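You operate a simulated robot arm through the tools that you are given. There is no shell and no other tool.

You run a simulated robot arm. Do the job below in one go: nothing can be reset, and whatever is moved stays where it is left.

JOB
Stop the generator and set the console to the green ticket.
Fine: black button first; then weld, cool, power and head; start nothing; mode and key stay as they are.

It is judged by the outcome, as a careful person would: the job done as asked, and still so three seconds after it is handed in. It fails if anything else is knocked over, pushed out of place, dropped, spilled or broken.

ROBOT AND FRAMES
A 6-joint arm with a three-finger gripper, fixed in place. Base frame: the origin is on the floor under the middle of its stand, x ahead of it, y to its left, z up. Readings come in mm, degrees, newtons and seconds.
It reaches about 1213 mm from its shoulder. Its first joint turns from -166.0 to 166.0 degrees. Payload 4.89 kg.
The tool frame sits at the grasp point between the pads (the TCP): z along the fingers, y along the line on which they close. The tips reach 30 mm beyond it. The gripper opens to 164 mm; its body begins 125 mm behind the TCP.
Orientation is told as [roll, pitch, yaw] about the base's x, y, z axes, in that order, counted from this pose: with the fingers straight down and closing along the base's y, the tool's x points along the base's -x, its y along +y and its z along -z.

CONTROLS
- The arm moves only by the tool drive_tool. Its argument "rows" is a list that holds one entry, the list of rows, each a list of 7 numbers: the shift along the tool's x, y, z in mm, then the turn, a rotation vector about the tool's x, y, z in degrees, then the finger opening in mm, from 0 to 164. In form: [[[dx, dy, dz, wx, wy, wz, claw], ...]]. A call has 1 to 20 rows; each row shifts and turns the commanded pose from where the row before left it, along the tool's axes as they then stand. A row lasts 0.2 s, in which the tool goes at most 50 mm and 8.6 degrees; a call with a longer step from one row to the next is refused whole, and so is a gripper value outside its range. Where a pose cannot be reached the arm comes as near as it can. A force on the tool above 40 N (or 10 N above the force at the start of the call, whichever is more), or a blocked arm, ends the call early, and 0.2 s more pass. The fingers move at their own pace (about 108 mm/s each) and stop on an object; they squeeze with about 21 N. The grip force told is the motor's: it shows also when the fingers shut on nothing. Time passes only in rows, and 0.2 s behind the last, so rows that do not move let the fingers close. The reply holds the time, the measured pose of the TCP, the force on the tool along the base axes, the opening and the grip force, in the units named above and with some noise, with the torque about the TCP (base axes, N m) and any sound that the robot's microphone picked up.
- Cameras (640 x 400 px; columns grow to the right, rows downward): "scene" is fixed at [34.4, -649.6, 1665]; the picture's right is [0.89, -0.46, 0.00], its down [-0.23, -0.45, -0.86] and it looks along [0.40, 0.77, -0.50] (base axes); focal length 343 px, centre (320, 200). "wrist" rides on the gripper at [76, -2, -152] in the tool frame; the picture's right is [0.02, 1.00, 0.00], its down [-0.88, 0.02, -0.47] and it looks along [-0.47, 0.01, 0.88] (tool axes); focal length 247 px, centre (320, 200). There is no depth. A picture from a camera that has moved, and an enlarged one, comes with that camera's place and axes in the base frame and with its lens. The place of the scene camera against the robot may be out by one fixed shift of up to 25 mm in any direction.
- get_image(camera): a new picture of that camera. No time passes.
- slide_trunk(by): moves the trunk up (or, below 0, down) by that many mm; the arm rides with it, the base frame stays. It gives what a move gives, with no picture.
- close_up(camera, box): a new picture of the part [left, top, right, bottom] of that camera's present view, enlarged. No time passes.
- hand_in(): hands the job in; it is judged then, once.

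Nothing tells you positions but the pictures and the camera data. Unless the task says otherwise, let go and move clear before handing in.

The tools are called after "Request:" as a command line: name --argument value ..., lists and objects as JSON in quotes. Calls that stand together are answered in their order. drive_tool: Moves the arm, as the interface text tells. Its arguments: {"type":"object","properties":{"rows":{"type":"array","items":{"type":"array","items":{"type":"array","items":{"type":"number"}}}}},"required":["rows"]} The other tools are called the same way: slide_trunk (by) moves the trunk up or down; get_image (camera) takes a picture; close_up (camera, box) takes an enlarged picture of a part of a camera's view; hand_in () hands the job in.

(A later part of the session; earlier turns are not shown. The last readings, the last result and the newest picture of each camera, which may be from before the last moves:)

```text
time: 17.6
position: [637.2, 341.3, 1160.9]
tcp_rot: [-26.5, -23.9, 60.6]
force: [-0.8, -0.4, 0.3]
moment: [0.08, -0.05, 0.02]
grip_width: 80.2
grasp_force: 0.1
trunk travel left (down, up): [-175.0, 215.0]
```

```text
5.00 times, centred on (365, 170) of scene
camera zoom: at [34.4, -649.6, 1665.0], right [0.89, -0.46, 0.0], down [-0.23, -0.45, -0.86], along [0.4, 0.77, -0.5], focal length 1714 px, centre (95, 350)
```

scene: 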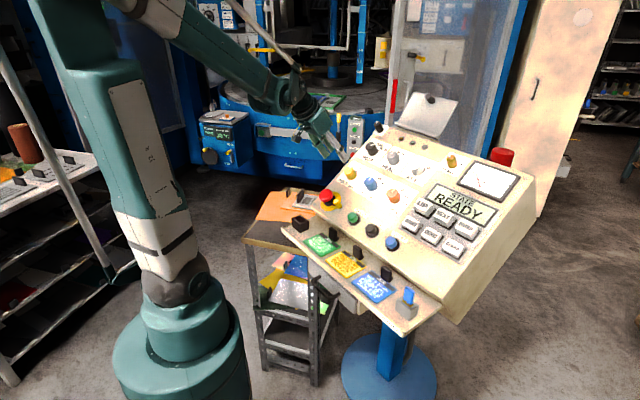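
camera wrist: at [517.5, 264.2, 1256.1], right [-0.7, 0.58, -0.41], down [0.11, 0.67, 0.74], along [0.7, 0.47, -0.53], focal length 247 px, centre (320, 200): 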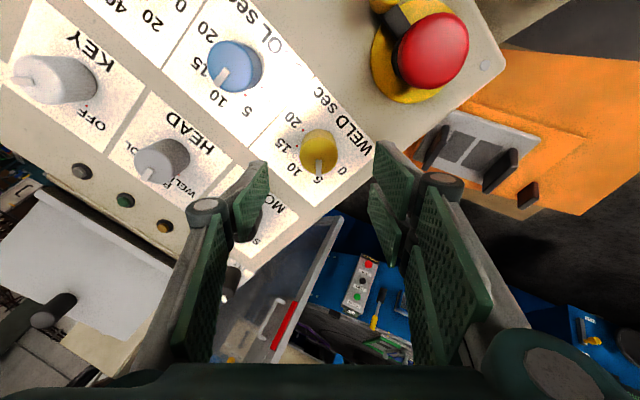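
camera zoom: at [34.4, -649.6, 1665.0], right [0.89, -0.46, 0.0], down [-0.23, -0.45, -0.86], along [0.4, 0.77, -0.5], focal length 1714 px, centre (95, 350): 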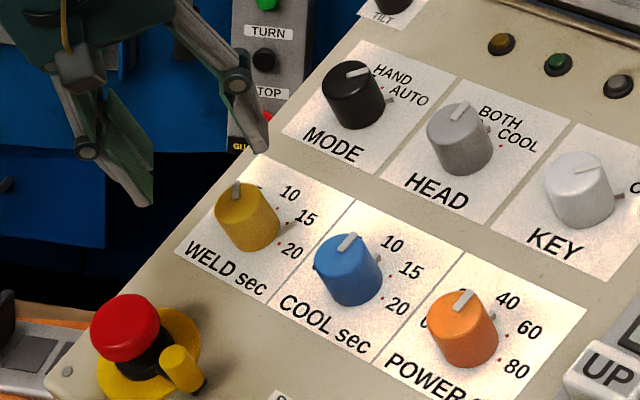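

WELD now points at 5. Next I'll turn the tool back to neutral and move 110 mm right, over the COOL knob.

Request:
drive_tool --rows '[[[0, 0, 0, 0, 0, 7.5, 80], [0, 0, 0, 0, 0, 7.5, 80], [0, 0, 0, 0, 0, 7.5, 80], [0, 0, 0, 0, 0, 7.5, 80], [0, 0, 0, 0, 0, 7.5, 80], [0, 0, 0, 0, 0, 7.5, 80], [-0.5, -36.2, 4.6, 0, 0, 0, 80], [-0.5, -36.2, 4.6, 0, 0, 0, 80], [-0.4, -36.2, 4.5, 0, 0, 0, 80], [0, 0, 0, 0, 0, 0, 80], [0, 0, 0, 0, 0, 0, 80]]]'

Request:
get_image --camera "wrist"

Request:
close_up --camera "wrist" --box '[240, 80, 400, 220]'

Request:
close_up --camera "wrist" --box '[360, 80, 520, 220]'

```text
time: 20.0
position: [665.7, 237.2, 1154.1]
tcp_rot: [0.0, -35.0, 10.0]
force: [-0.8, -0.2, 0.5]
moment: [0.07, 0.02, 0.02]
grip_width: 79.8
grasp_force: 0.1
trunk travel left (down, up): [-175.0, 215.0]
```

```text
taken
camera wrist: at [517.8, 208.9, 1235.1], right [-0.19, 0.98, -0.01], down [0.44, 0.1, 0.89], along [0.88, 0.17, -0.45], focal length 247 px, centre (320, 200)
```

wrist: 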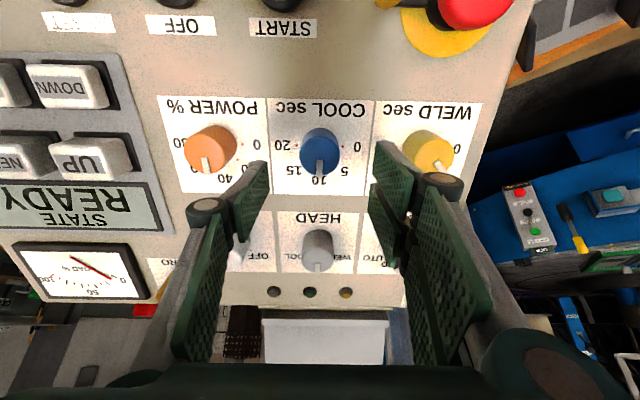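

```text
2.86 times, centred on (320, 150) of wrist
camera zoom: at [517.8, 208.9, 1235.1], right [-0.19, 0.98, -0.01], down [0.44, 0.1, 0.89], along [0.88, 0.17, -0.45], focal length 706 px, centre (320, 343)
```

zoom: 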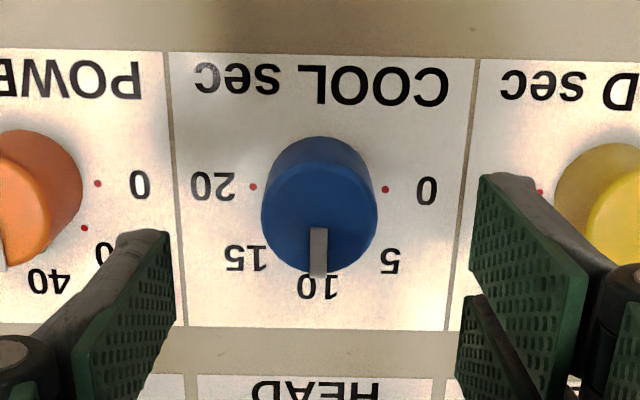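

```text
2.86 times, centred on (440, 150) of wrist
camera zoom: at [517.8, 208.9, 1235.1], right [-0.19, 0.98, -0.01], down [0.44, 0.1, 0.89], along [0.88, 0.17, -0.45], focal length 706 px, centre (-23, 343)
```

zoom: 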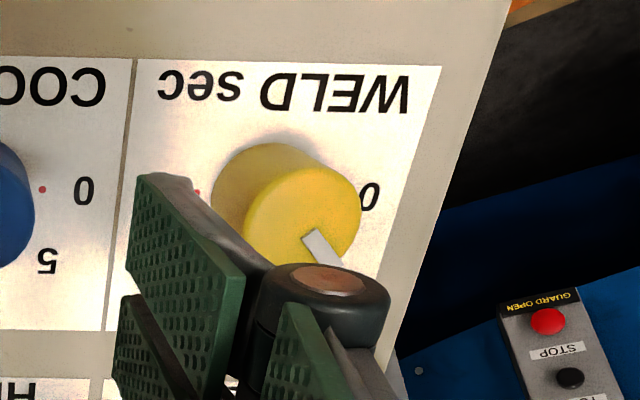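

COOL's base is at [727, 247, 1060] and its pointer is at 10. I'm lowering onto it with a small correction, gripping, then turning 45° clockwise to 15.

Request:
drive_tool --rows '[[[1.2, -0.5, 20, 0, 0, 0, 68], [1.1, -0.4, 20, 0, 0, 0, 68], [0, 0, 15, 0, 0, 0, 68], [0, 0, 10, 0, 0, 0, 68], [0, 0, 9, 0, 0, 0, 68], [0, 0, 0, 0, 0, 0, 68], [0, 0, 0, 0, 0, 0, 30], [0, 0, 0, 0, 0, 0, 30], [0, 0, 0, 0, 0, 0, 30], [0, 0, 0, 0, 0, 0, 30]]]'

Request:
close_up --camera "wrist" --box '[240, 110, 400, 250]'

Request:
close_up --camera "scene" --box '[310, 120, 410, 220]'

```text
time: 22.2
position: [706.6, 242.0, 1090.8]
tcp_rot: [0.0, -35.0, 10.0]
force: [1.5, -2.3, -5.3]
moment: [-0.07, 0.1, -0.02]
grip_width: 38.6
grasp_force: 45.6
trunk travel left (down, up): [-175.0, 215.0]
```

```text
2.86 times, centred on (320, 180) of wrist
camera zoom: at [559.2, 215.6, 1171.8], right [-0.19, 0.98, -0.01], down [0.44, 0.1, 0.89], along [0.88, 0.17, -0.45], focal length 706 px, centre (320, 257)
```

zoom: 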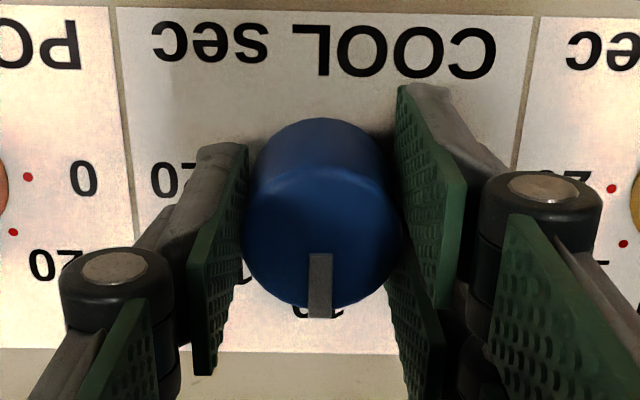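

```text
4.00 times, centred on (360, 170) of scene
camera zoom: at [34.4, -649.6, 1665.0], right [0.89, -0.46, 0.0], down [-0.23, -0.45, -0.86], along [0.4, 0.77, -0.5], focal length 1371 px, centre (160, 320)
```

zoom: 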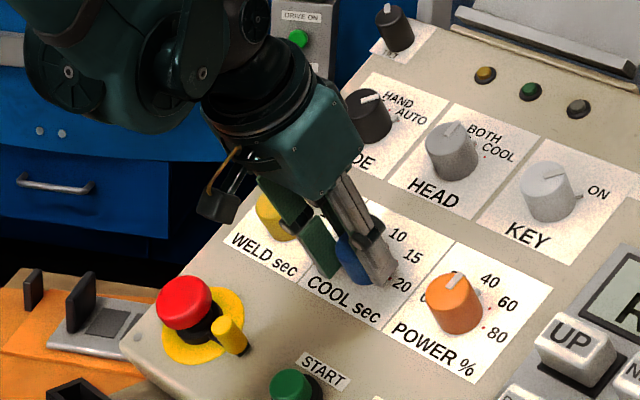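

COOL is gripped with only small side forces. I'm turning it 45° clockwise.

Request:
drive_tool --rows '[[[0, 0, 0, 0, 0, 7.5, 30], [0, 0, 0, 0, 0, 7.5, 30], [0, 0, 0, 0, 0, 7.5, 30], [0, 0, 0, 0, 0, 7.5, 30], [0, 0, 0, 0, 0, 7.5, 30], [0, 0, 0, 0, 0, 7.5, 30], [0, 0, 0, 0, 0, 0, 30]]]'

Request:
close_up --camera "wrist" --box '[240, 110, 400, 250]'

Request:
close_up --camera "scene" --box '[310, 120, 410, 220]'

```text
time: 23.8
position: [706.4, 244.3, 1090.8]
tcp_rot: [26.5, -23.9, -40.7]
force: [2.0, 22.6, 18.6]
moment: [0.79, -0.21, 0.58]
grip_width: 38.7
grasp_force: 45.2
trunk travel left (down, up): [-175.0, 215.0]
```

```text
2.86 times, centred on (320, 180) of wrist
camera zoom: at [566.6, 273.2, 1183.9], right [0.43, 0.81, 0.4], down [0.35, -0.56, 0.75], along [0.83, -0.18, -0.53], focal length 706 px, centre (320, 257)
```

zoom: 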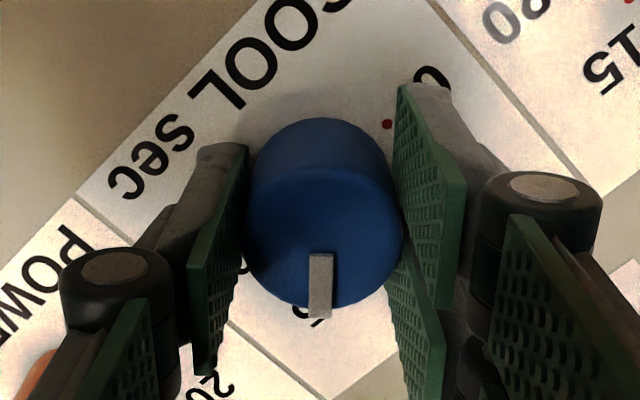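

```text
4.00 times, centred on (360, 170) of scene
camera zoom: at [34.4, -649.6, 1665.0], right [0.89, -0.46, 0.0], down [-0.23, -0.45, -0.86], along [0.4, 0.77, -0.5], focal length 1371 px, centre (160, 320)
```

zoom: 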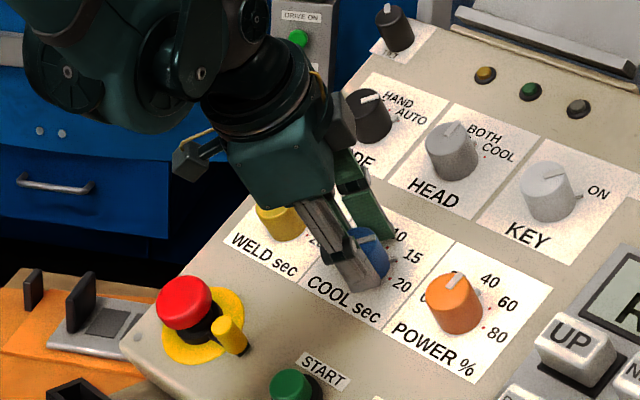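

COOL turned with the gripper. I'm letting go and backing off to check it.

Request:
drive_tool --rows '[[[0, 0, 0, 0, 0, 0, 68], [0, 0, 0, 0, 0, 0, 68], [0, 0, -15, 0, 0, 0, 68], [0, 0, -30, 0, 0, 0, 68], [0, 0, -35, 0, 0, 0, 80], [0, 0, 0, 0, 0, 0, 80]]]'

Request:
get_image --camera "wrist"

Request:
close_up --camera "wrist" --box '[260, 90, 380, 210]'

Request:
close_up --camera "scene" --box '[320, 130, 410, 210]'

```text
time: 25.2
position: [660.8, 234.6, 1154.7]
tcp_rot: [26.4, -23.8, -40.6]
force: [0.5, -0.4, 0.2]
moment: [0.03, -0.09, 0.01]
grip_width: 80.3
grasp_force: 0.1
trunk travel left (down, up): [-175.0, 215.0]
```

```text
taken
camera wrist: at [520.4, 264.4, 1248.5], right [0.43, 0.81, 0.4], down [0.35, -0.56, 0.75], along [0.83, -0.19, -0.53], focal length 247 px, centre (320, 200)
```

wrist: 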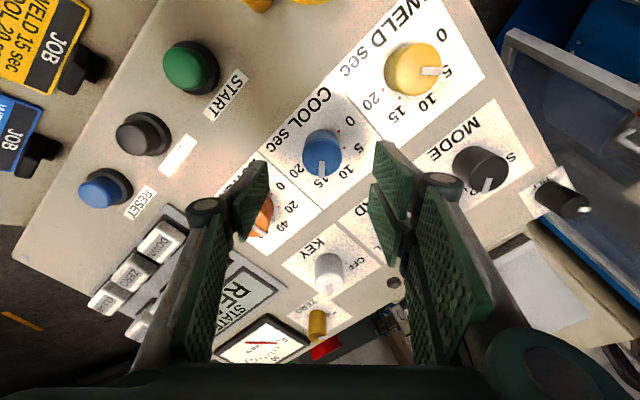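

```text
3.33 times, centred on (320, 150) of wrist
camera zoom: at [520.4, 264.4, 1248.5], right [0.43, 0.81, 0.4], down [0.35, -0.56, 0.75], along [0.83, -0.19, -0.53], focal length 823 px, centre (320, 367)
```

zoom: 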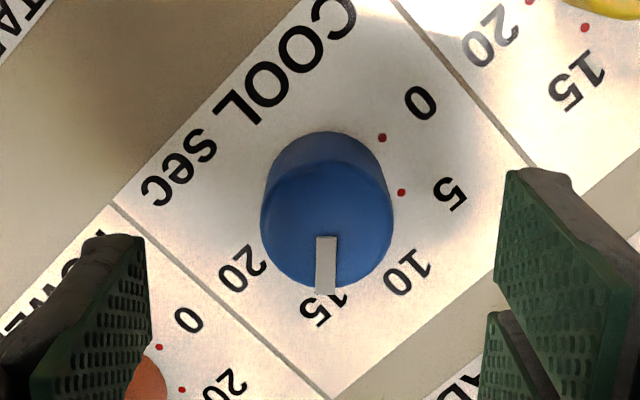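

```text
5.00 times, centred on (365, 170) of scene
camera zoom: at [34.4, -649.6, 1665.0], right [0.89, -0.46, 0.0], down [-0.23, -0.45, -0.86], along [0.4, 0.77, -0.5], focal length 1714 px, centre (95, 350)
```

zoom: 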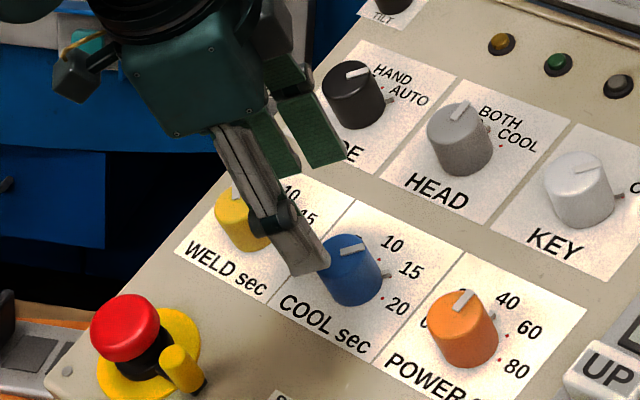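

COOL points at 15. I'm turning back to neutral and moving on to POWER, 110 mm further right.

Request:
drive_tool --rows '[[[0, 0, 0, 0, 0, -7.5, 80], [0, 0, 0, 0, 0, -7.5, 80], [0, 0, 0, 0, 0, -7.5, 80], [0, 0, 0, 0, 0, -7.5, 80], [0, 0, 0, 0, 0, -7.5, 80], [0, 0, 0, 0, 0, -7.5, 80], [-0.4, -36.5, 2, 0, 0, 0, 80], [-0.4, -36.5, 2, 0, 0, 0, 80], [-0.4, -36.4, 2, 0, 0, 0, 80], [0, 0, 0, 0, 0, 0, 80], [0, 0, 0, 0, 0, 0, 80]]]'

Request:
get_image --camera "wrist"

Request:
close_up --camera "wrist" --box '[240, 80, 400, 220]'

Request:
close_up --camera "wrist" --box '[360, 80, 560, 220]'

```text
time: 27.6
position: [685.4, 127.8, 1151.1]
tcp_rot: [0.0, -35.0, 10.0]
force: [-0.3, -0.2, 0.3]
moment: [0.05, 0.03, 0.03]
grip_width: 80.4
grasp_force: 0.0
trunk travel left (down, up): [-175.0, 215.0]
```

```text
taken
camera wrist: at [538.2, 100.3, 1231.9], right [-0.19, 0.98, -0.01], down [0.44, 0.1, 0.89], along [0.88, 0.17, -0.45], focal length 247 px, centre (320, 200)
```

wrist: 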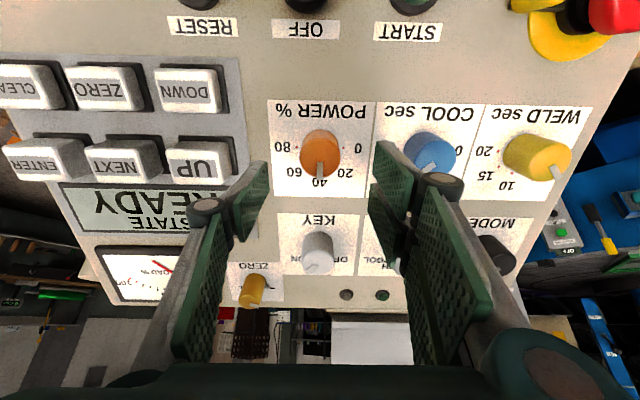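

```text
2.86 times, centred on (320, 150) of wrist
camera zoom: at [538.2, 100.3, 1231.9], right [-0.19, 0.98, -0.01], down [0.44, 0.1, 0.89], along [0.88, 0.17, -0.45], focal length 706 px, centre (320, 343)
```

zoom: 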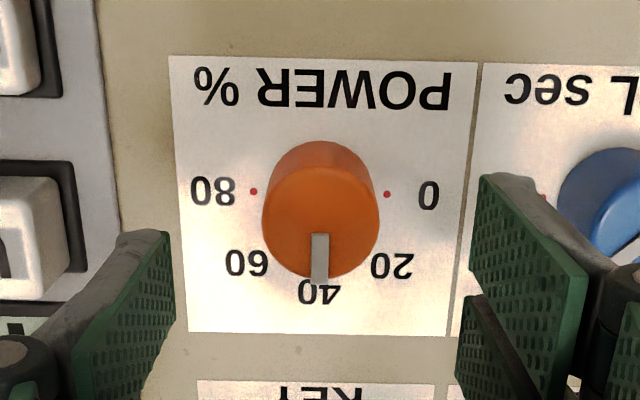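

```text
2.86 times, centred on (460, 150) of wrist
camera zoom: at [538.2, 100.3, 1231.9], right [-0.19, 0.98, -0.01], down [0.44, 0.1, 0.89], along [0.88, 0.17, -0.45], focal length 706 px, centre (-80, 343)
```

zoom: 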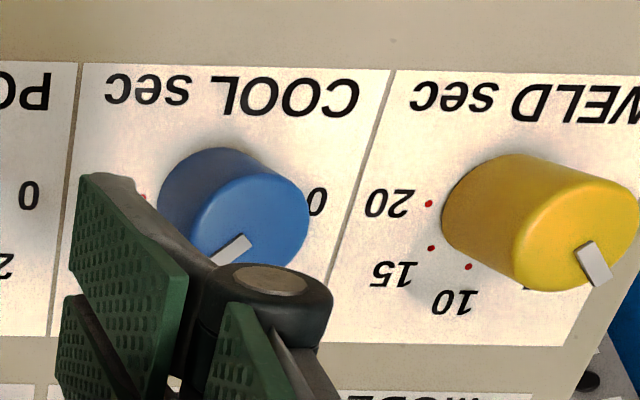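

POWER's base is at [746, 138, 1060] and its pointer is at 40. I'm lowering, gripping, then turning 45° counter-clockwise to 20.

Request:
drive_tool --rows '[[[0, -0.3, 20, 0, 0, 0, 68], [0, 0, 20, 0, 0, 0, 68], [0, 0, 14, 0, 0, 0, 68], [0, 0, 10, 0, 0, 0, 68], [0, 0, 8, 0, 0, 0, 68], [0, 0, 0, 0, 0, 0, 68], [0, 0, 0, 0, 0, 0, 30], [0, 0, 0, 0, 0, 0, 30], [0, 0, 0, 0, 0, 0, 30], [0, 0, 0, 0, 0, 0, 30]]]'

Request:
close_up --camera "wrist" --box '[240, 110, 400, 250]'

Request:
close_up --camera "scene" --box '[340, 130, 460, 230]'

```text
time: 29.8
position: [726.3, 134.9, 1092.2]
tcp_rot: [0.0, -35.0, 10.0]
force: [2.1, -16.5, -6.2]
moment: [-0.5, -0.1, -0.36]
grip_width: 38.4
grasp_force: 45.0
trunk travel left (down, up): [-175.0, 215.0]
```

```text
2.86 times, centred on (320, 180) of wrist
camera zoom: at [578.6, 107.3, 1173.4], right [-0.19, 0.98, -0.01], down [0.44, 0.1, 0.89], along [0.88, 0.17, -0.45], focal length 706 px, centre (320, 257)
```

zoom: 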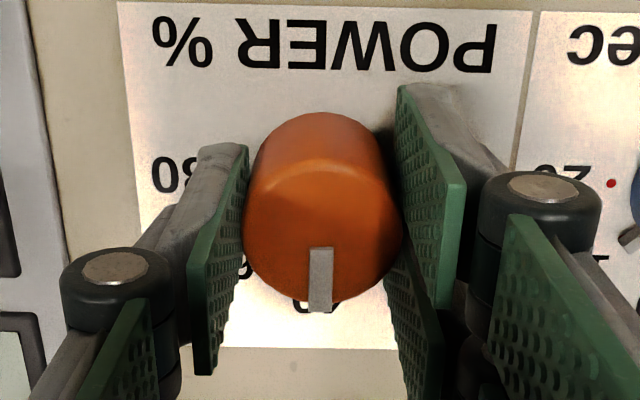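

```text
4.00 times, centred on (400, 180) of scene
camera zoom: at [34.4, -649.6, 1665.0], right [0.89, -0.46, 0.0], down [-0.23, -0.45, -0.86], along [0.4, 0.77, -0.5], focal length 1371 px, centre (0, 280)
```

zoom: 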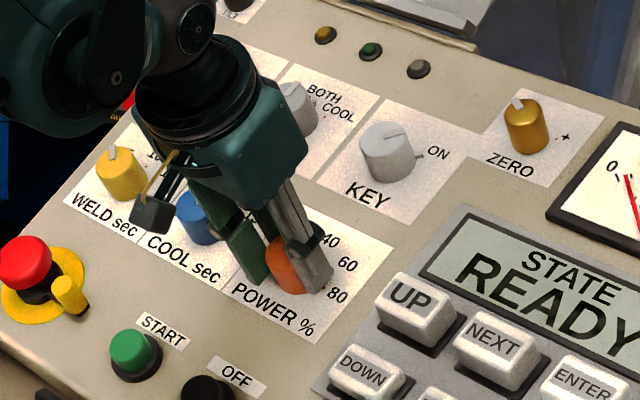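

The grip is good, but there's some sideways load on it. I'll shift about 1 mm to relieve it, then turn POWER 45° counter-clockwise.

Request:
drive_tool --rows '[[[0, -1, 0, 0, 0, 0, 30], [0, 0, 0, 0, 0, -7.5, 30], [0, 0, 0, 0, 0, -7.5, 30], [0, 0, 0, 0, 0, -7.5, 30], [0, 0, 0, 0, 0, -7.5, 30], [0, 0, 0, 0, 0, -7.5, 30], [0, 0, 0, 0, 0, -7.5, 30], [0, 0, 0, 0, 0, 0, 30]]]'

Request:
close_up --camera "wrist" --box '[240, 110, 400, 250]'

Request:
close_up --camera "scene" --box '[340, 130, 460, 230]'

```text
time: 31.6
position: [726.7, 135.0, 1091.8]
tcp_rot: [-26.4, -23.9, 60.8]
force: [2.0, 1.2, 3.8]
moment: [0.06, -0.09, 0.01]
grip_width: 38.5
grasp_force: 44.7
trunk travel left (down, up): [-175.0, 215.0]
```

```text
2.86 times, centred on (320, 180) of wrist
camera zoom: at [607.3, 57.8, 1187.1], right [-0.7, 0.58, -0.42], down [0.11, 0.67, 0.74], along [0.7, 0.47, -0.53], focal length 706 px, centre (320, 257)
```

zoom: 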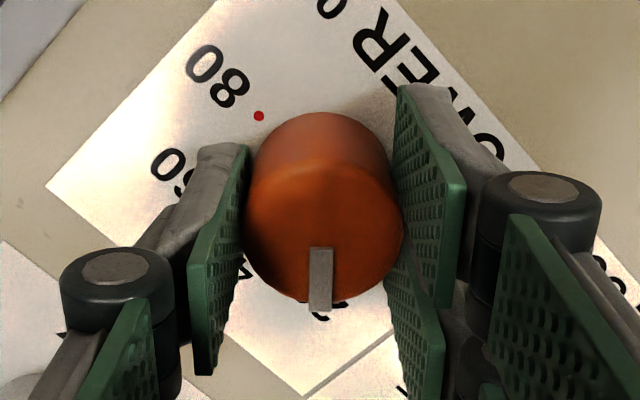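

```text
4.00 times, centred on (400, 180) of scene
camera zoom: at [34.4, -649.6, 1665.0], right [0.89, -0.46, 0.0], down [-0.23, -0.45, -0.86], along [0.4, 0.77, -0.5], focal length 1371 px, centre (0, 280)
```

zoom: 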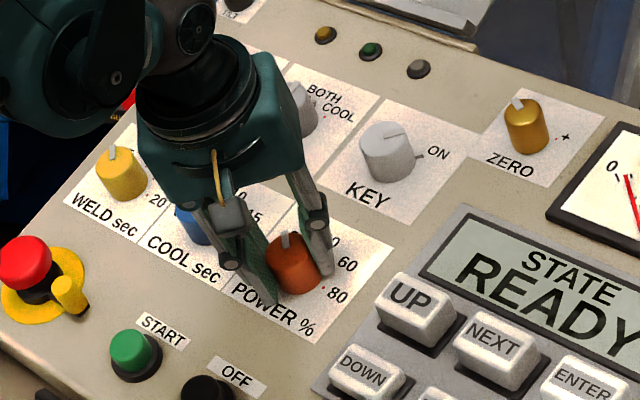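

POWER turned cleanly with almost no side load. I'm letting go and backing off to check it.

Request:
drive_tool --rows '[[[0, 0, 0, 0, 0, 0, 68], [0, 0, 0, 0, 0, 0, 68], [0, 0, -15, 0, 0, 0, 68], [0, 0, -30, 0, 0, 0, 68], [0, 0, -40, 0, 0, 0, 80], [0, 0, 0, 0, 0, 0, 80]]]'

Request:
close_up --camera "wrist" --box '[260, 90, 380, 210]'

Request:
get_image --camera "scene"

```text
time: 33.0
position: [676.3, 128.2, 1164.0]
tcp_rot: [-26.4, -23.9, 60.7]
force: [-0.8, 0.2, 0.0]
moment: [0.0, -0.04, -0.01]
grip_width: 79.9
grasp_force: 0.2
trunk travel left (down, up): [-175.0, 215.0]
```

```text
3.33 times, centred on (320, 150) of wrist
camera zoom: at [556.9, 50.3, 1258.4], right [-0.7, 0.58, -0.41], down [0.11, 0.67, 0.74], along [0.7, 0.47, -0.53], focal length 823 px, centre (320, 367)
```

zoom: 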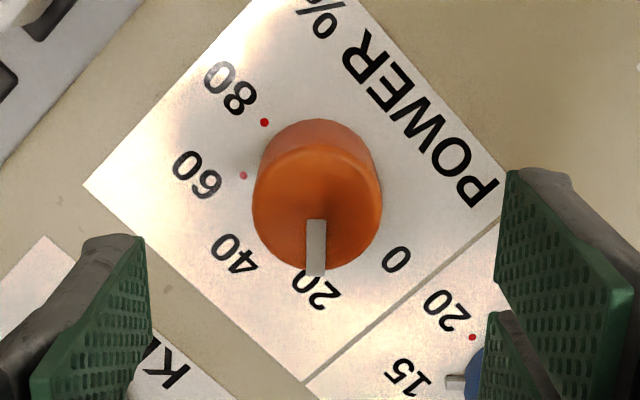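

```text
taken
```

scene: 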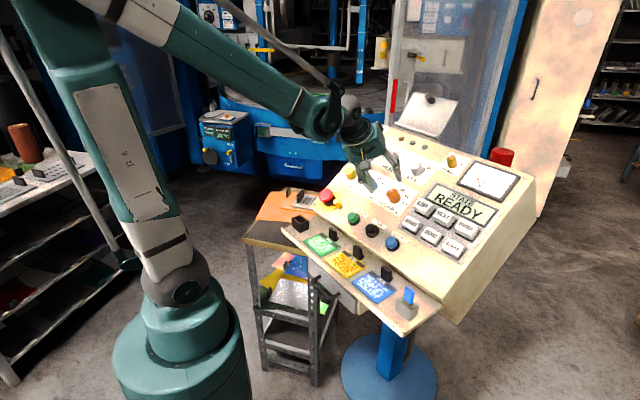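

POWER points at 20 and COOL's pointer is confirmed at 15. Now I'm turning back to neutral and moving up to HEAD, near [831, 265, 1134].

Request:
drive_tool --rows '[[[0, 0, 0, 0, 0, 7.5, 80], [0, 0, 0, 0, 0, 7.5, 80], [0, 0, 0, 0, 0, 7.5, 80], [0, 0, 0, 0, 0, 7.5, 80], [0, 0, 0, 0, 0, 7.5, 80], [0, 0, 0, 0, 0, 7.5, 80], [-25.3, 21.6, 1.2, 0, 0, 0, 80], [-25.3, 21.6, 1.2, 0, 0, 0, 80], [-25.3, 21.6, 1.2, 0, 0, 0, 80], [-25.3, 21.6, 1.2, 0, 0, 0, 80], [-25.3, 21.6, 1.2, 0, 0, 0, 80], [0, 0, 0, 0, 0, 0, 80], [0, 0, 0, 0, 0, 0, 80]]]'

Request:
get_image --camera "wrist"

Request:
close_up --camera "wrist" --box '[240, 80, 400, 220]'

Request:
get_image --camera "scene"

```text
time: 35.8
position: [762.6, 250.3, 1230.2]
tcp_rot: [0.0, -35.0, 10.1]
force: [-0.3, 0.9, -0.7]
moment: [-0.03, -0.01, -0.01]
grip_width: 80.0
grasp_force: 0.1
trunk travel left (down, up): [-175.0, 215.0]
```

```text
taken
camera wrist: at [616.2, 222.8, 1310.8], right [-0.19, 0.98, -0.01], down [0.44, 0.1, 0.89], along [0.88, 0.17, -0.45], focal length 247 px, centre (320, 200)
```

wrist: 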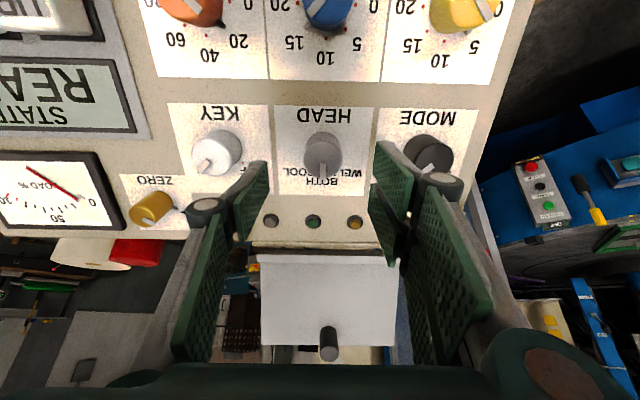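

```text
2.86 times, centred on (320, 150) of wrist
camera zoom: at [616.2, 222.8, 1310.8], right [-0.19, 0.98, -0.01], down [0.44, 0.1, 0.89], along [0.88, 0.17, -0.45], focal length 706 px, centre (320, 343)
```

zoom: 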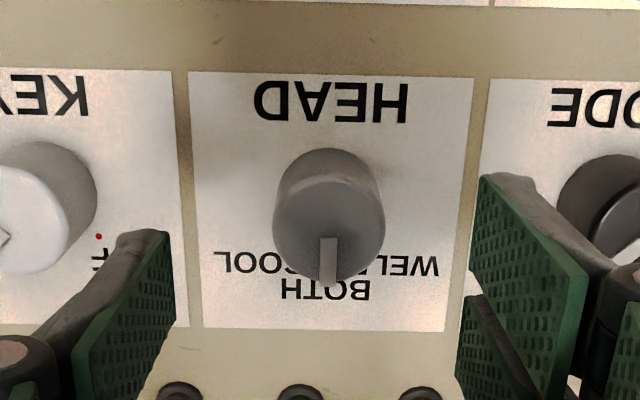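

```text
taken
```

scene: 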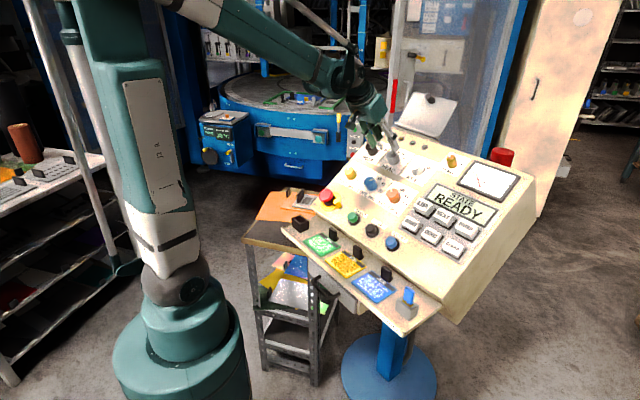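

HEAD is about 118 mm ahead and slightly off-centre. I'm shifting to centre it, moving closer, and looking again.

Request:
drive_tool --rows '[[[-2, 1.3, 12, 0, 0, 0, 80], [-2, 1.3, 12, 0, 0, 0, 80], [0, 0, 12, 0, 0, 0, 80], [0, 0, 0, 0, 0, 0, 80], [0, 0, 0, 0, 0, 0, 80]]]'

Request:
close_up --camera "wrist" --box '[240, 80, 400, 220]'

Request:
close_up --camera "scene" --box '[330, 110, 450, 210]'

```text
time: 37.0
position: [786.2, 256.9, 1202.3]
tcp_rot: [0.0, -35.0, 10.0]
force: [1.1, 0.1, -0.6]
moment: [-0.01, 0.01, 0.01]
grip_width: 79.9
grasp_force: 0.1
trunk travel left (down, up): [-175.0, 215.0]
```

```text
2.86 times, centred on (320, 150) of wrist
camera zoom: at [639.3, 229.1, 1283.3], right [-0.19, 0.98, -0.01], down [0.44, 0.1, 0.89], along [0.88, 0.17, -0.45], focal length 706 px, centre (320, 343)
```

zoom: 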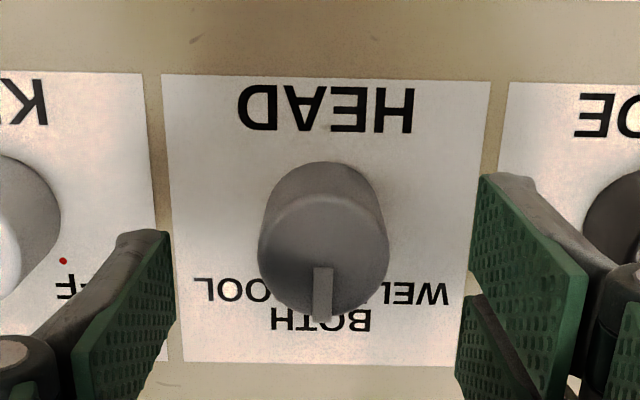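

```text
4.00 times, centred on (390, 160) of scene
camera zoom: at [34.4, -649.6, 1665.0], right [0.89, -0.46, 0.0], down [-0.23, -0.45, -0.86], along [0.4, 0.77, -0.5], focal length 1371 px, centre (40, 360)
```

zoom: 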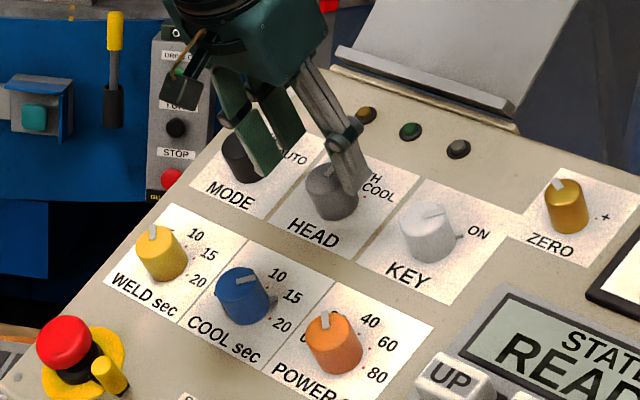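

HEAD is now centred, and its COOL dot measures 45° from BOTH, so WELD should be 45° the other way. I'm lowering and gripping.

Request:
drive_tool --rows '[[[0, 0.4, 14, 0, 0, 0, 68], [0, 0, 12, 0, 0, 0, 68], [0, 0, 9, 0, 0, 0, 68], [0, 0, 7, 0, 0, 0, 68], [0, 0, 0, 0, 0, 0, 68], [0, 0, 0, 0, 0, 0, 30], [0, 0, 0, 0, 0, 0, 30], [0, 0, 0, 0, 0, 0, 30], [0, 0, 0, 0, 0, 0, 30]]]'

Request:
close_up --camera "wrist" --box '[240, 110, 400, 250]'

Request:
close_up --camera "scene" --box '[330, 110, 450, 210]'

```text
time: 39.0
position: [810.8, 261.5, 1167.5]
tcp_rot: [0.0, -35.0, 10.1]
force: [0.1, -3.6, -5.3]
moment: [-0.11, 0.1, -0.06]
grip_width: 38.6
grasp_force: 45.4
trunk travel left (down, up): [-175.0, 215.0]
```

```text
2.86 times, centred on (320, 180) of wrist
camera zoom: at [663.7, 234.0, 1248.2], right [-0.19, 0.98, -0.01], down [0.44, 0.1, 0.89], along [0.88, 0.17, -0.45], focal length 706 px, centre (320, 257)
```

zoom: 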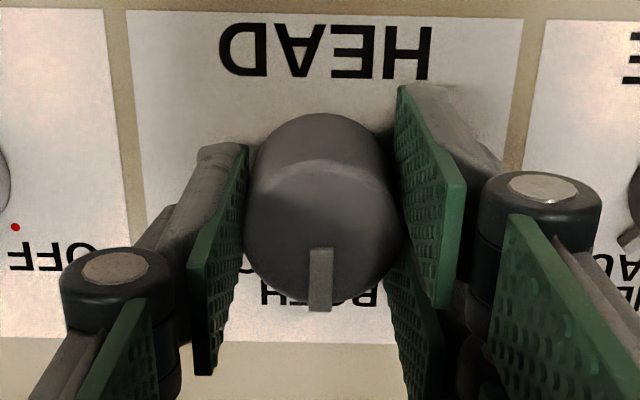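

```text
4.00 times, centred on (390, 160) of scene
camera zoom: at [34.4, -649.6, 1665.0], right [0.89, -0.46, 0.0], down [-0.23, -0.45, -0.86], along [0.4, 0.77, -0.5], focal length 1371 px, centre (40, 360)
```

zoom: 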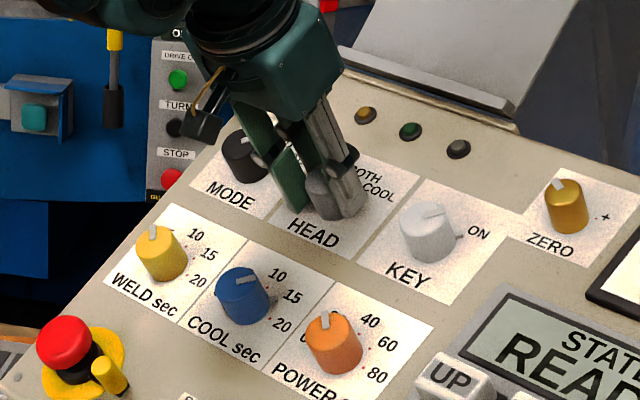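

HEAD is gripped with little side load. I'm turning it 45° counter-clockwise from BOTH to WELD.

Request:
drive_tool --rows '[[[0, 0, 0, 0, 0, -7.5, 30], [0, 0, 0, 0, 0, -7.5, 30], [0, 0, 0, 0, 0, -7.5, 30], [0, 0, 0, 0, 0, -7.5, 30], [0, 0, 0, 0, 0, -7.5, 30], [0, 0, 0, 0, 0, -7.5, 30], [0, 0, 0, 0, 0, 0, 30]]]'

Request:
close_up --camera "wrist" --box '[240, 110, 400, 250]'

Request:
close_up --camera "scene" --box '[330, 110, 450, 210]'

```text
time: 40.6
position: [812.0, 260.3, 1166.9]
tcp_rot: [-26.3, -23.9, 60.7]
force: [1.6, -7.9, -6.2]
moment: [-0.25, 0.05, -0.18]
grip_width: 38.3
grasp_force: 44.6
trunk travel left (down, up): [-175.0, 215.0]
```

```text
2.86 times, centred on (320, 180) of wrist
camera zoom: at [692.6, 184.3, 1262.1], right [-0.7, 0.58, -0.41], down [0.11, 0.67, 0.74], along [0.7, 0.47, -0.53], focal length 706 px, centre (320, 257)
```

zoom: 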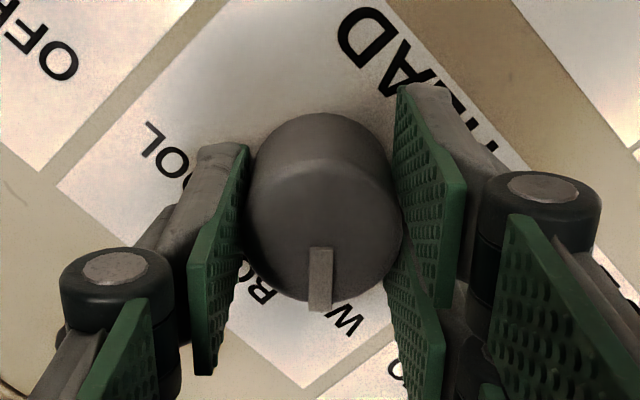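

```text
4.00 times, centred on (390, 160) of scene
camera zoom: at [34.4, -649.6, 1665.0], right [0.89, -0.46, 0.0], down [-0.23, -0.45, -0.86], along [0.4, 0.77, -0.5], focal length 1371 px, centre (40, 360)
```

zoom: 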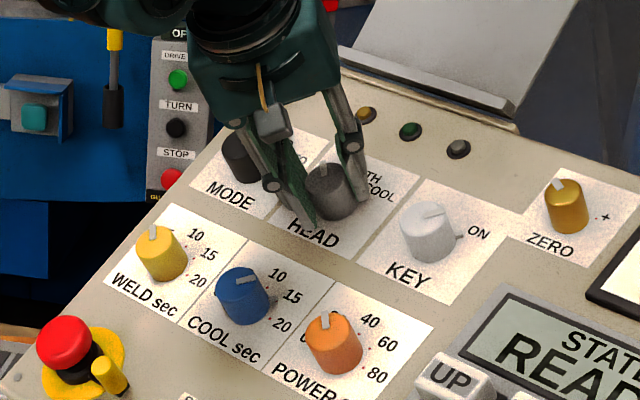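

HEAD turned with the gripper. I'm letting go, backing off and checking it.

Request:
drive_tool --rows '[[[0, 0, 0, 0, 0, 0, 68], [0, 0, 0, 0, 0, 0, 68], [0, 0, -15, 0, 0, 0, 68], [0, 0, -30, 0, 0, 0, 68], [0, 0, -40, 0, 0, 0, 80], [0, 0, -40, 0, 0, 0, 80], [0, 0, 0, 0, 0, 0, 80]]]'

Request:
get_image --camera "wrist"

Request:
close_up --camera "wrist" --box '[260, 70, 380, 190]'

Request:
close_up --camera "scene" --box '[330, 110, 450, 210]'

```text
time: 42.2
position: [738.8, 248.0, 1270.8]
tcp_rot: [-26.4, -24.0, 60.6]
force: [-0.4, -1.3, -0.8]
moment: [0.02, -0.08, 0.03]
grip_width: 80.1
grasp_force: 0.1
trunk travel left (down, up): [-175.0, 215.0]
```

```text
taken
camera wrist: at [621.1, 171.1, 1364.4], right [-0.7, 0.58, -0.41], down [0.11, 0.67, 0.74], along [0.7, 0.47, -0.53], focal length 247 px, centre (320, 200)
```

wrist: 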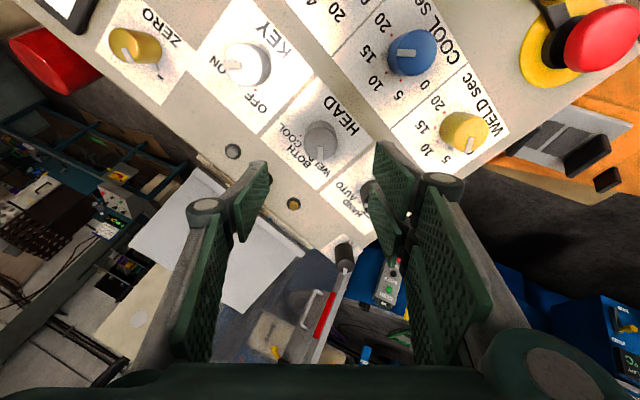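

```text
3.33 times, centred on (320, 130) of wrist
camera zoom: at [621.1, 171.1, 1364.4], right [-0.7, 0.58, -0.41], down [0.11, 0.67, 0.74], along [0.7, 0.47, -0.53], focal length 823 px, centre (320, 433)
```

zoom: 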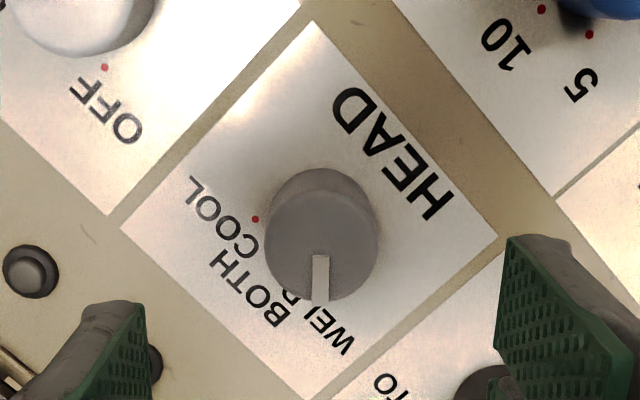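

```text
4.00 times, centred on (390, 160) of scene
camera zoom: at [34.4, -649.6, 1665.0], right [0.89, -0.46, 0.0], down [-0.23, -0.45, -0.86], along [0.4, 0.77, -0.5], focal length 1371 px, centre (40, 360)
```

zoom: 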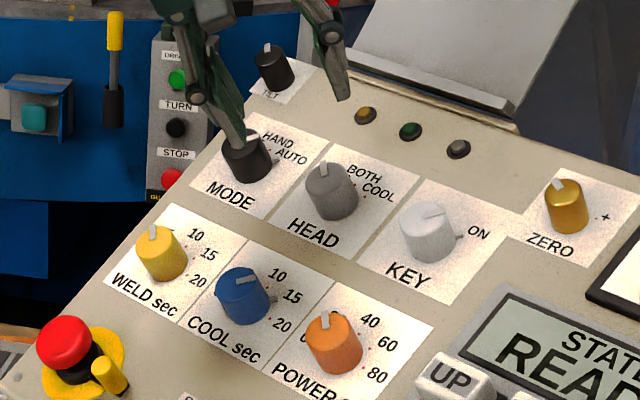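

HEAD appears to point at WELD. I'm turning back to neutral and backing well away so I can check every control in a clear view.

Request:
drive_tool --rows '[[[0, 0, -20, 0, 0, 7.5, 80], [0, 0, -20, 0, 0, 7.5, 120], [0, 0, -20, 0, 0, 7.5, 164], [0, 0, -20, 0, 0, 7.5, 164], [0, 0, -20, 0, 0, 7.5, 164], [0, 0, -20, 0, 0, 7.5, 164], [40, 0, -20, 0, 0, 0, 164], [40, 0, -20, 0, 0, 0, 164], [40, 0, -20, 0, 0, 0, 164], [0, 0, 0, 0, 0, 0, 164], [0, 0, 0, 0, 0, 0, 164]]]'

Request:
get_image --camera "wrist"

Request:
get_image --camera "scene"

Request:
close_up --camera "scene" --box '[330, 120, 450, 220]'

Request:
close_up --camera "scene" --box '[400, 130, 540, 270]'

```text
time: 44.6
position: [540.9, 215.1, 1351.1]
tcp_rot: [0.0, -35.0, 10.0]
force: [-1.8, -1.4, -0.5]
moment: [0.05, -0.12, -0.02]
grip_width: 164.1
grasp_force: 0.0
trunk travel left (down, up): [-175.0, 215.0]
```

```text
taken
camera wrist: at [393.9, 187.7, 1431.8], right [-0.19, 0.98, -0.01], down [0.44, 0.1, 0.89], along [0.88, 0.17, -0.45], focal length 247 px, centre (320, 200)
```

wrist: 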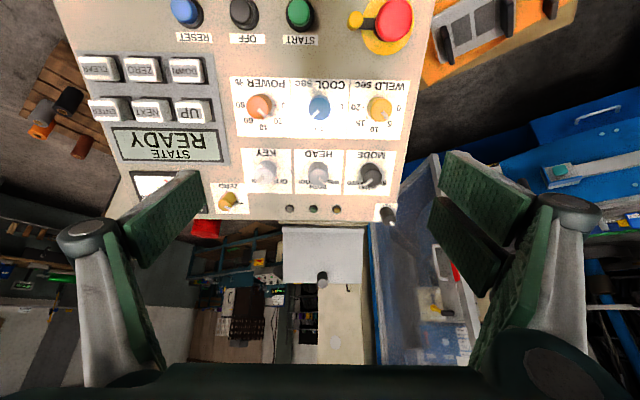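

```text
taken
```

scene: 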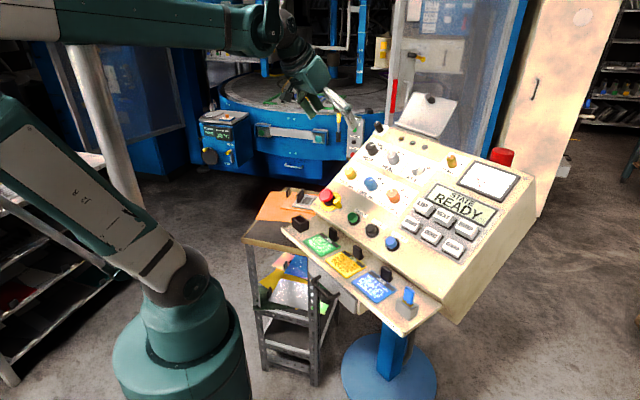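

```text
4.00 times, centred on (390, 170) of scene
camera zoom: at [34.4, -649.6, 1665.0], right [0.89, -0.46, 0.0], down [-0.23, -0.45, -0.86], along [0.4, 0.77, -0.5], focal length 1371 px, centre (40, 320)
```

zoom: 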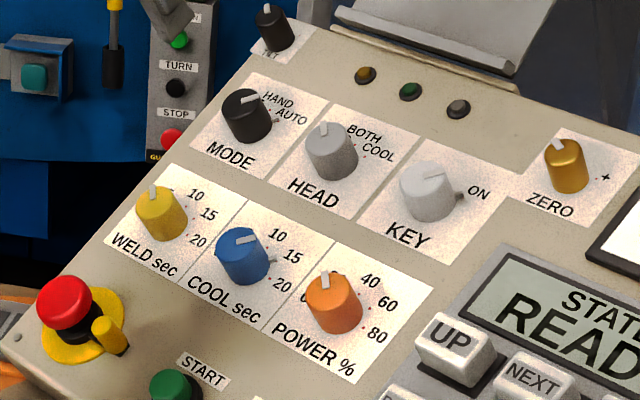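

```text
2.86 times, centred on (470, 200) of scene
camera zoom: at [34.4, -649.6, 1665.0], right [0.89, -0.46, 0.0], down [-0.23, -0.45, -0.86], along [0.4, 0.77, -0.5], focal length 979 px, centre (-109, 200)
```

zoom: 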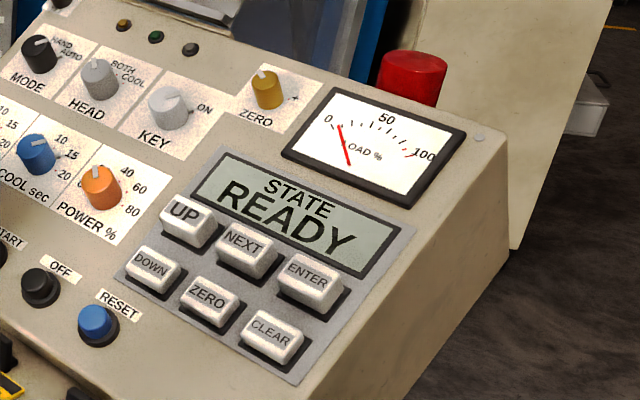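

The display shows READY, MODE is still on AUTO and KEY is still on ON. I'll tilt the tool back so the camera looks straight at the panel for an accurate check of the pointers.

Request:
drive_tool --rows '[[[0, 0, -10, 0, 7, 0, 164], [0, 0, -10, 0, 7, 0, 164], [0, 0, -10, 0, 7, 0, 164], [0, 0, -10, 0, 7, 0, 164], [0, 0, 0, 0, 7, 0, 164], [-30, 20, 0, 0, 0, 0, 164], [-30, 20, 0, 0, 0, 0, 164], [0, 0, 0, 0, 0, 0, 164], [0, 0, 0, 0, 0, 0, 164]]]'

Request:
get_image --camera "wrist"

Request:
close_up --camera "wrist" --box '[240, 120, 440, 260]'

```text
time: 46.6
position: [578.7, 262.6, 1386.3]
tcp_rot: [0.0, 0.1, 10.1]
force: [0.6, 1.4, -0.9]
moment: [-0.11, 0.03, 0.03]
grip_width: 164.1
grasp_force: 0.0
trunk travel left (down, up): [-175.0, 215.0]
```

```text
taken
camera wrist: at [504.3, 248.1, 1537.9], right [-0.2, 0.98, 0.0], down [0.86, 0.17, 0.47], along [0.46, 0.09, -0.88], focal length 247 px, centre (320, 200)
```

wrist: 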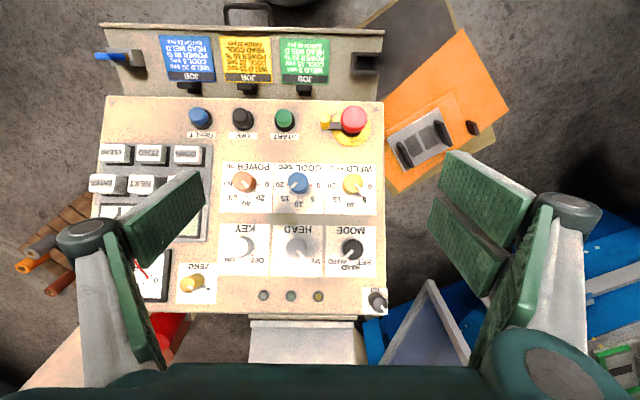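

```text
2.86 times, centred on (340, 190) of wrist
camera zoom: at [504.3, 248.1, 1537.9], right [-0.2, 0.98, 0.0], down [0.86, 0.17, 0.47], along [0.46, 0.09, -0.88], focal length 706 px, centre (263, 229)
```

zoom: 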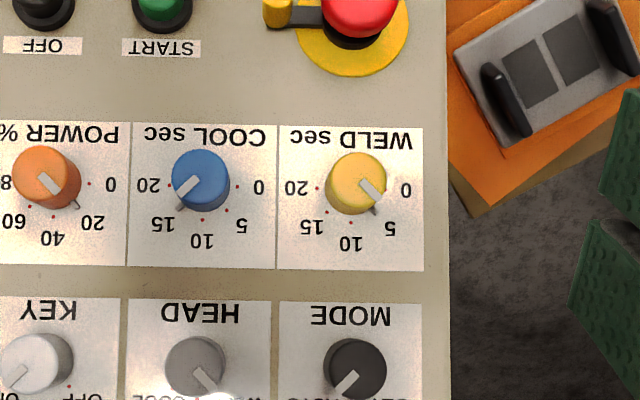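

Request:
close_up --camera "wrist" --box '[320, 155, 390, 215]'

Request:
close_up --camera "wrist" --box '[270, 155, 340, 215]'

Request:
close_up --camera "wrist" --box '[210, 155, 280, 215]'

Request:
close_up --camera "wrist" --box '[265, 215, 335, 285]'

Request:
close_up --camera "wrist" --box '[320, 215, 390, 285]'

Request:
close_up --camera "wrist" --box '[210, 215, 280, 285]'

```text
6.67 times, centred on (355, 185) of wrist
camera zoom: at [504.3, 248.1, 1537.9], right [-0.2, 0.98, 0.0], down [0.86, 0.17, 0.47], along [0.46, 0.09, -0.88], focal length 1646 px, centre (87, 300)
```

zoom: 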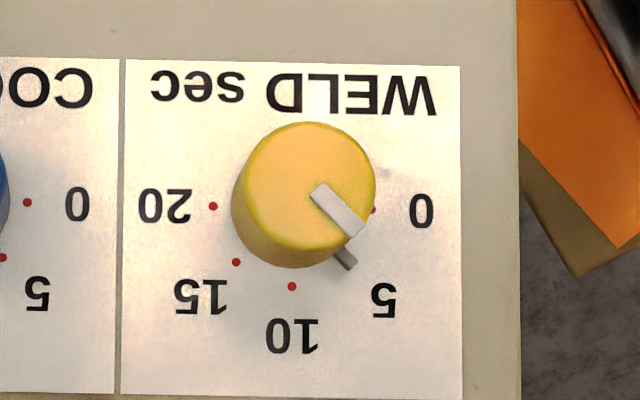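

```text
6.67 times, centred on (305, 185) of wrist
camera zoom: at [504.3, 248.1, 1537.9], right [-0.2, 0.98, 0.0], down [0.86, 0.17, 0.47], along [0.46, 0.09, -0.88], focal length 1646 px, centre (420, 300)
```

zoom: 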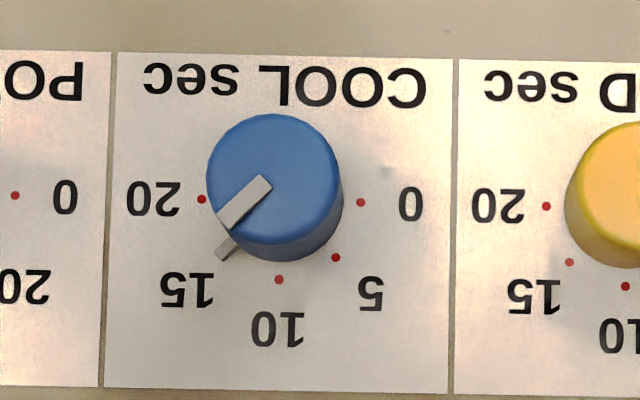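

```text
6.67 times, centred on (245, 185) of wrist
camera zoom: at [504.3, 248.1, 1537.9], right [-0.2, 0.98, 0.0], down [0.86, 0.17, 0.47], along [0.46, 0.09, -0.88], focal length 1646 px, centre (820, 300)
```

zoom: 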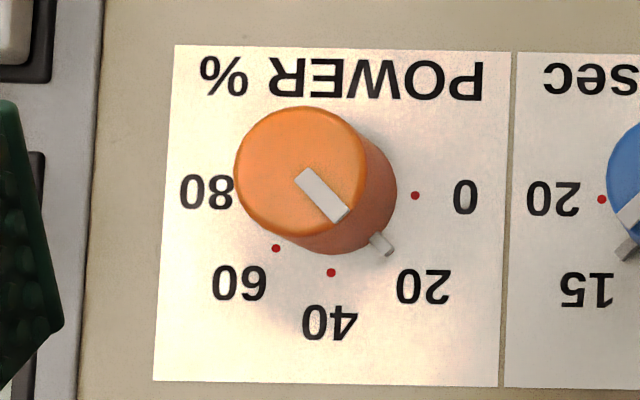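

```text
5.71 times, centred on (300, 250) of wrist
camera zoom: at [504.3, 248.1, 1537.9], right [-0.2, 0.98, 0.0], down [0.86, 0.17, 0.47], along [0.46, 0.09, -0.88], focal length 1411 px, centre (434, -86)
```

zoom: 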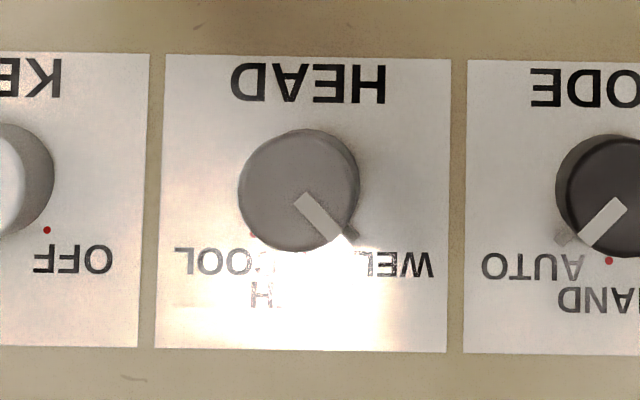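

```text
5.71 times, centred on (355, 250) of wrist
camera zoom: at [504.3, 248.1, 1537.9], right [-0.2, 0.98, 0.0], down [0.86, 0.17, 0.47], along [0.46, 0.09, -0.88], focal length 1411 px, centre (120, -86)
```

zoom: 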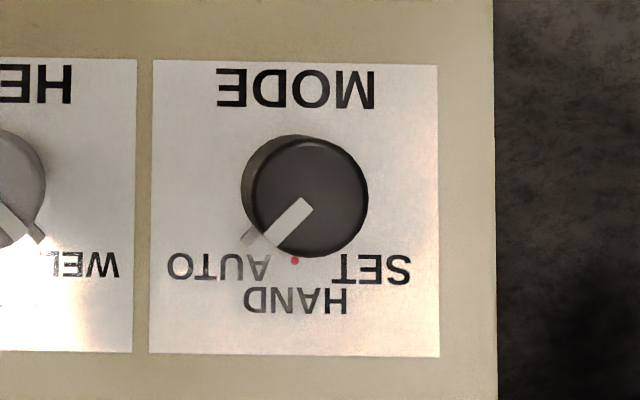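

```text
5.71 times, centred on (245, 250) of wrist
camera zoom: at [504.3, 248.1, 1537.9], right [-0.2, 0.98, 0.0], down [0.86, 0.17, 0.47], along [0.46, 0.09, -0.88], focal length 1411 px, centre (749, -86)
```

zoom: 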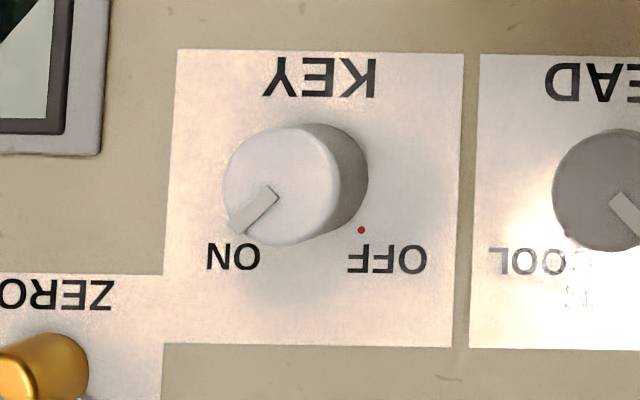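

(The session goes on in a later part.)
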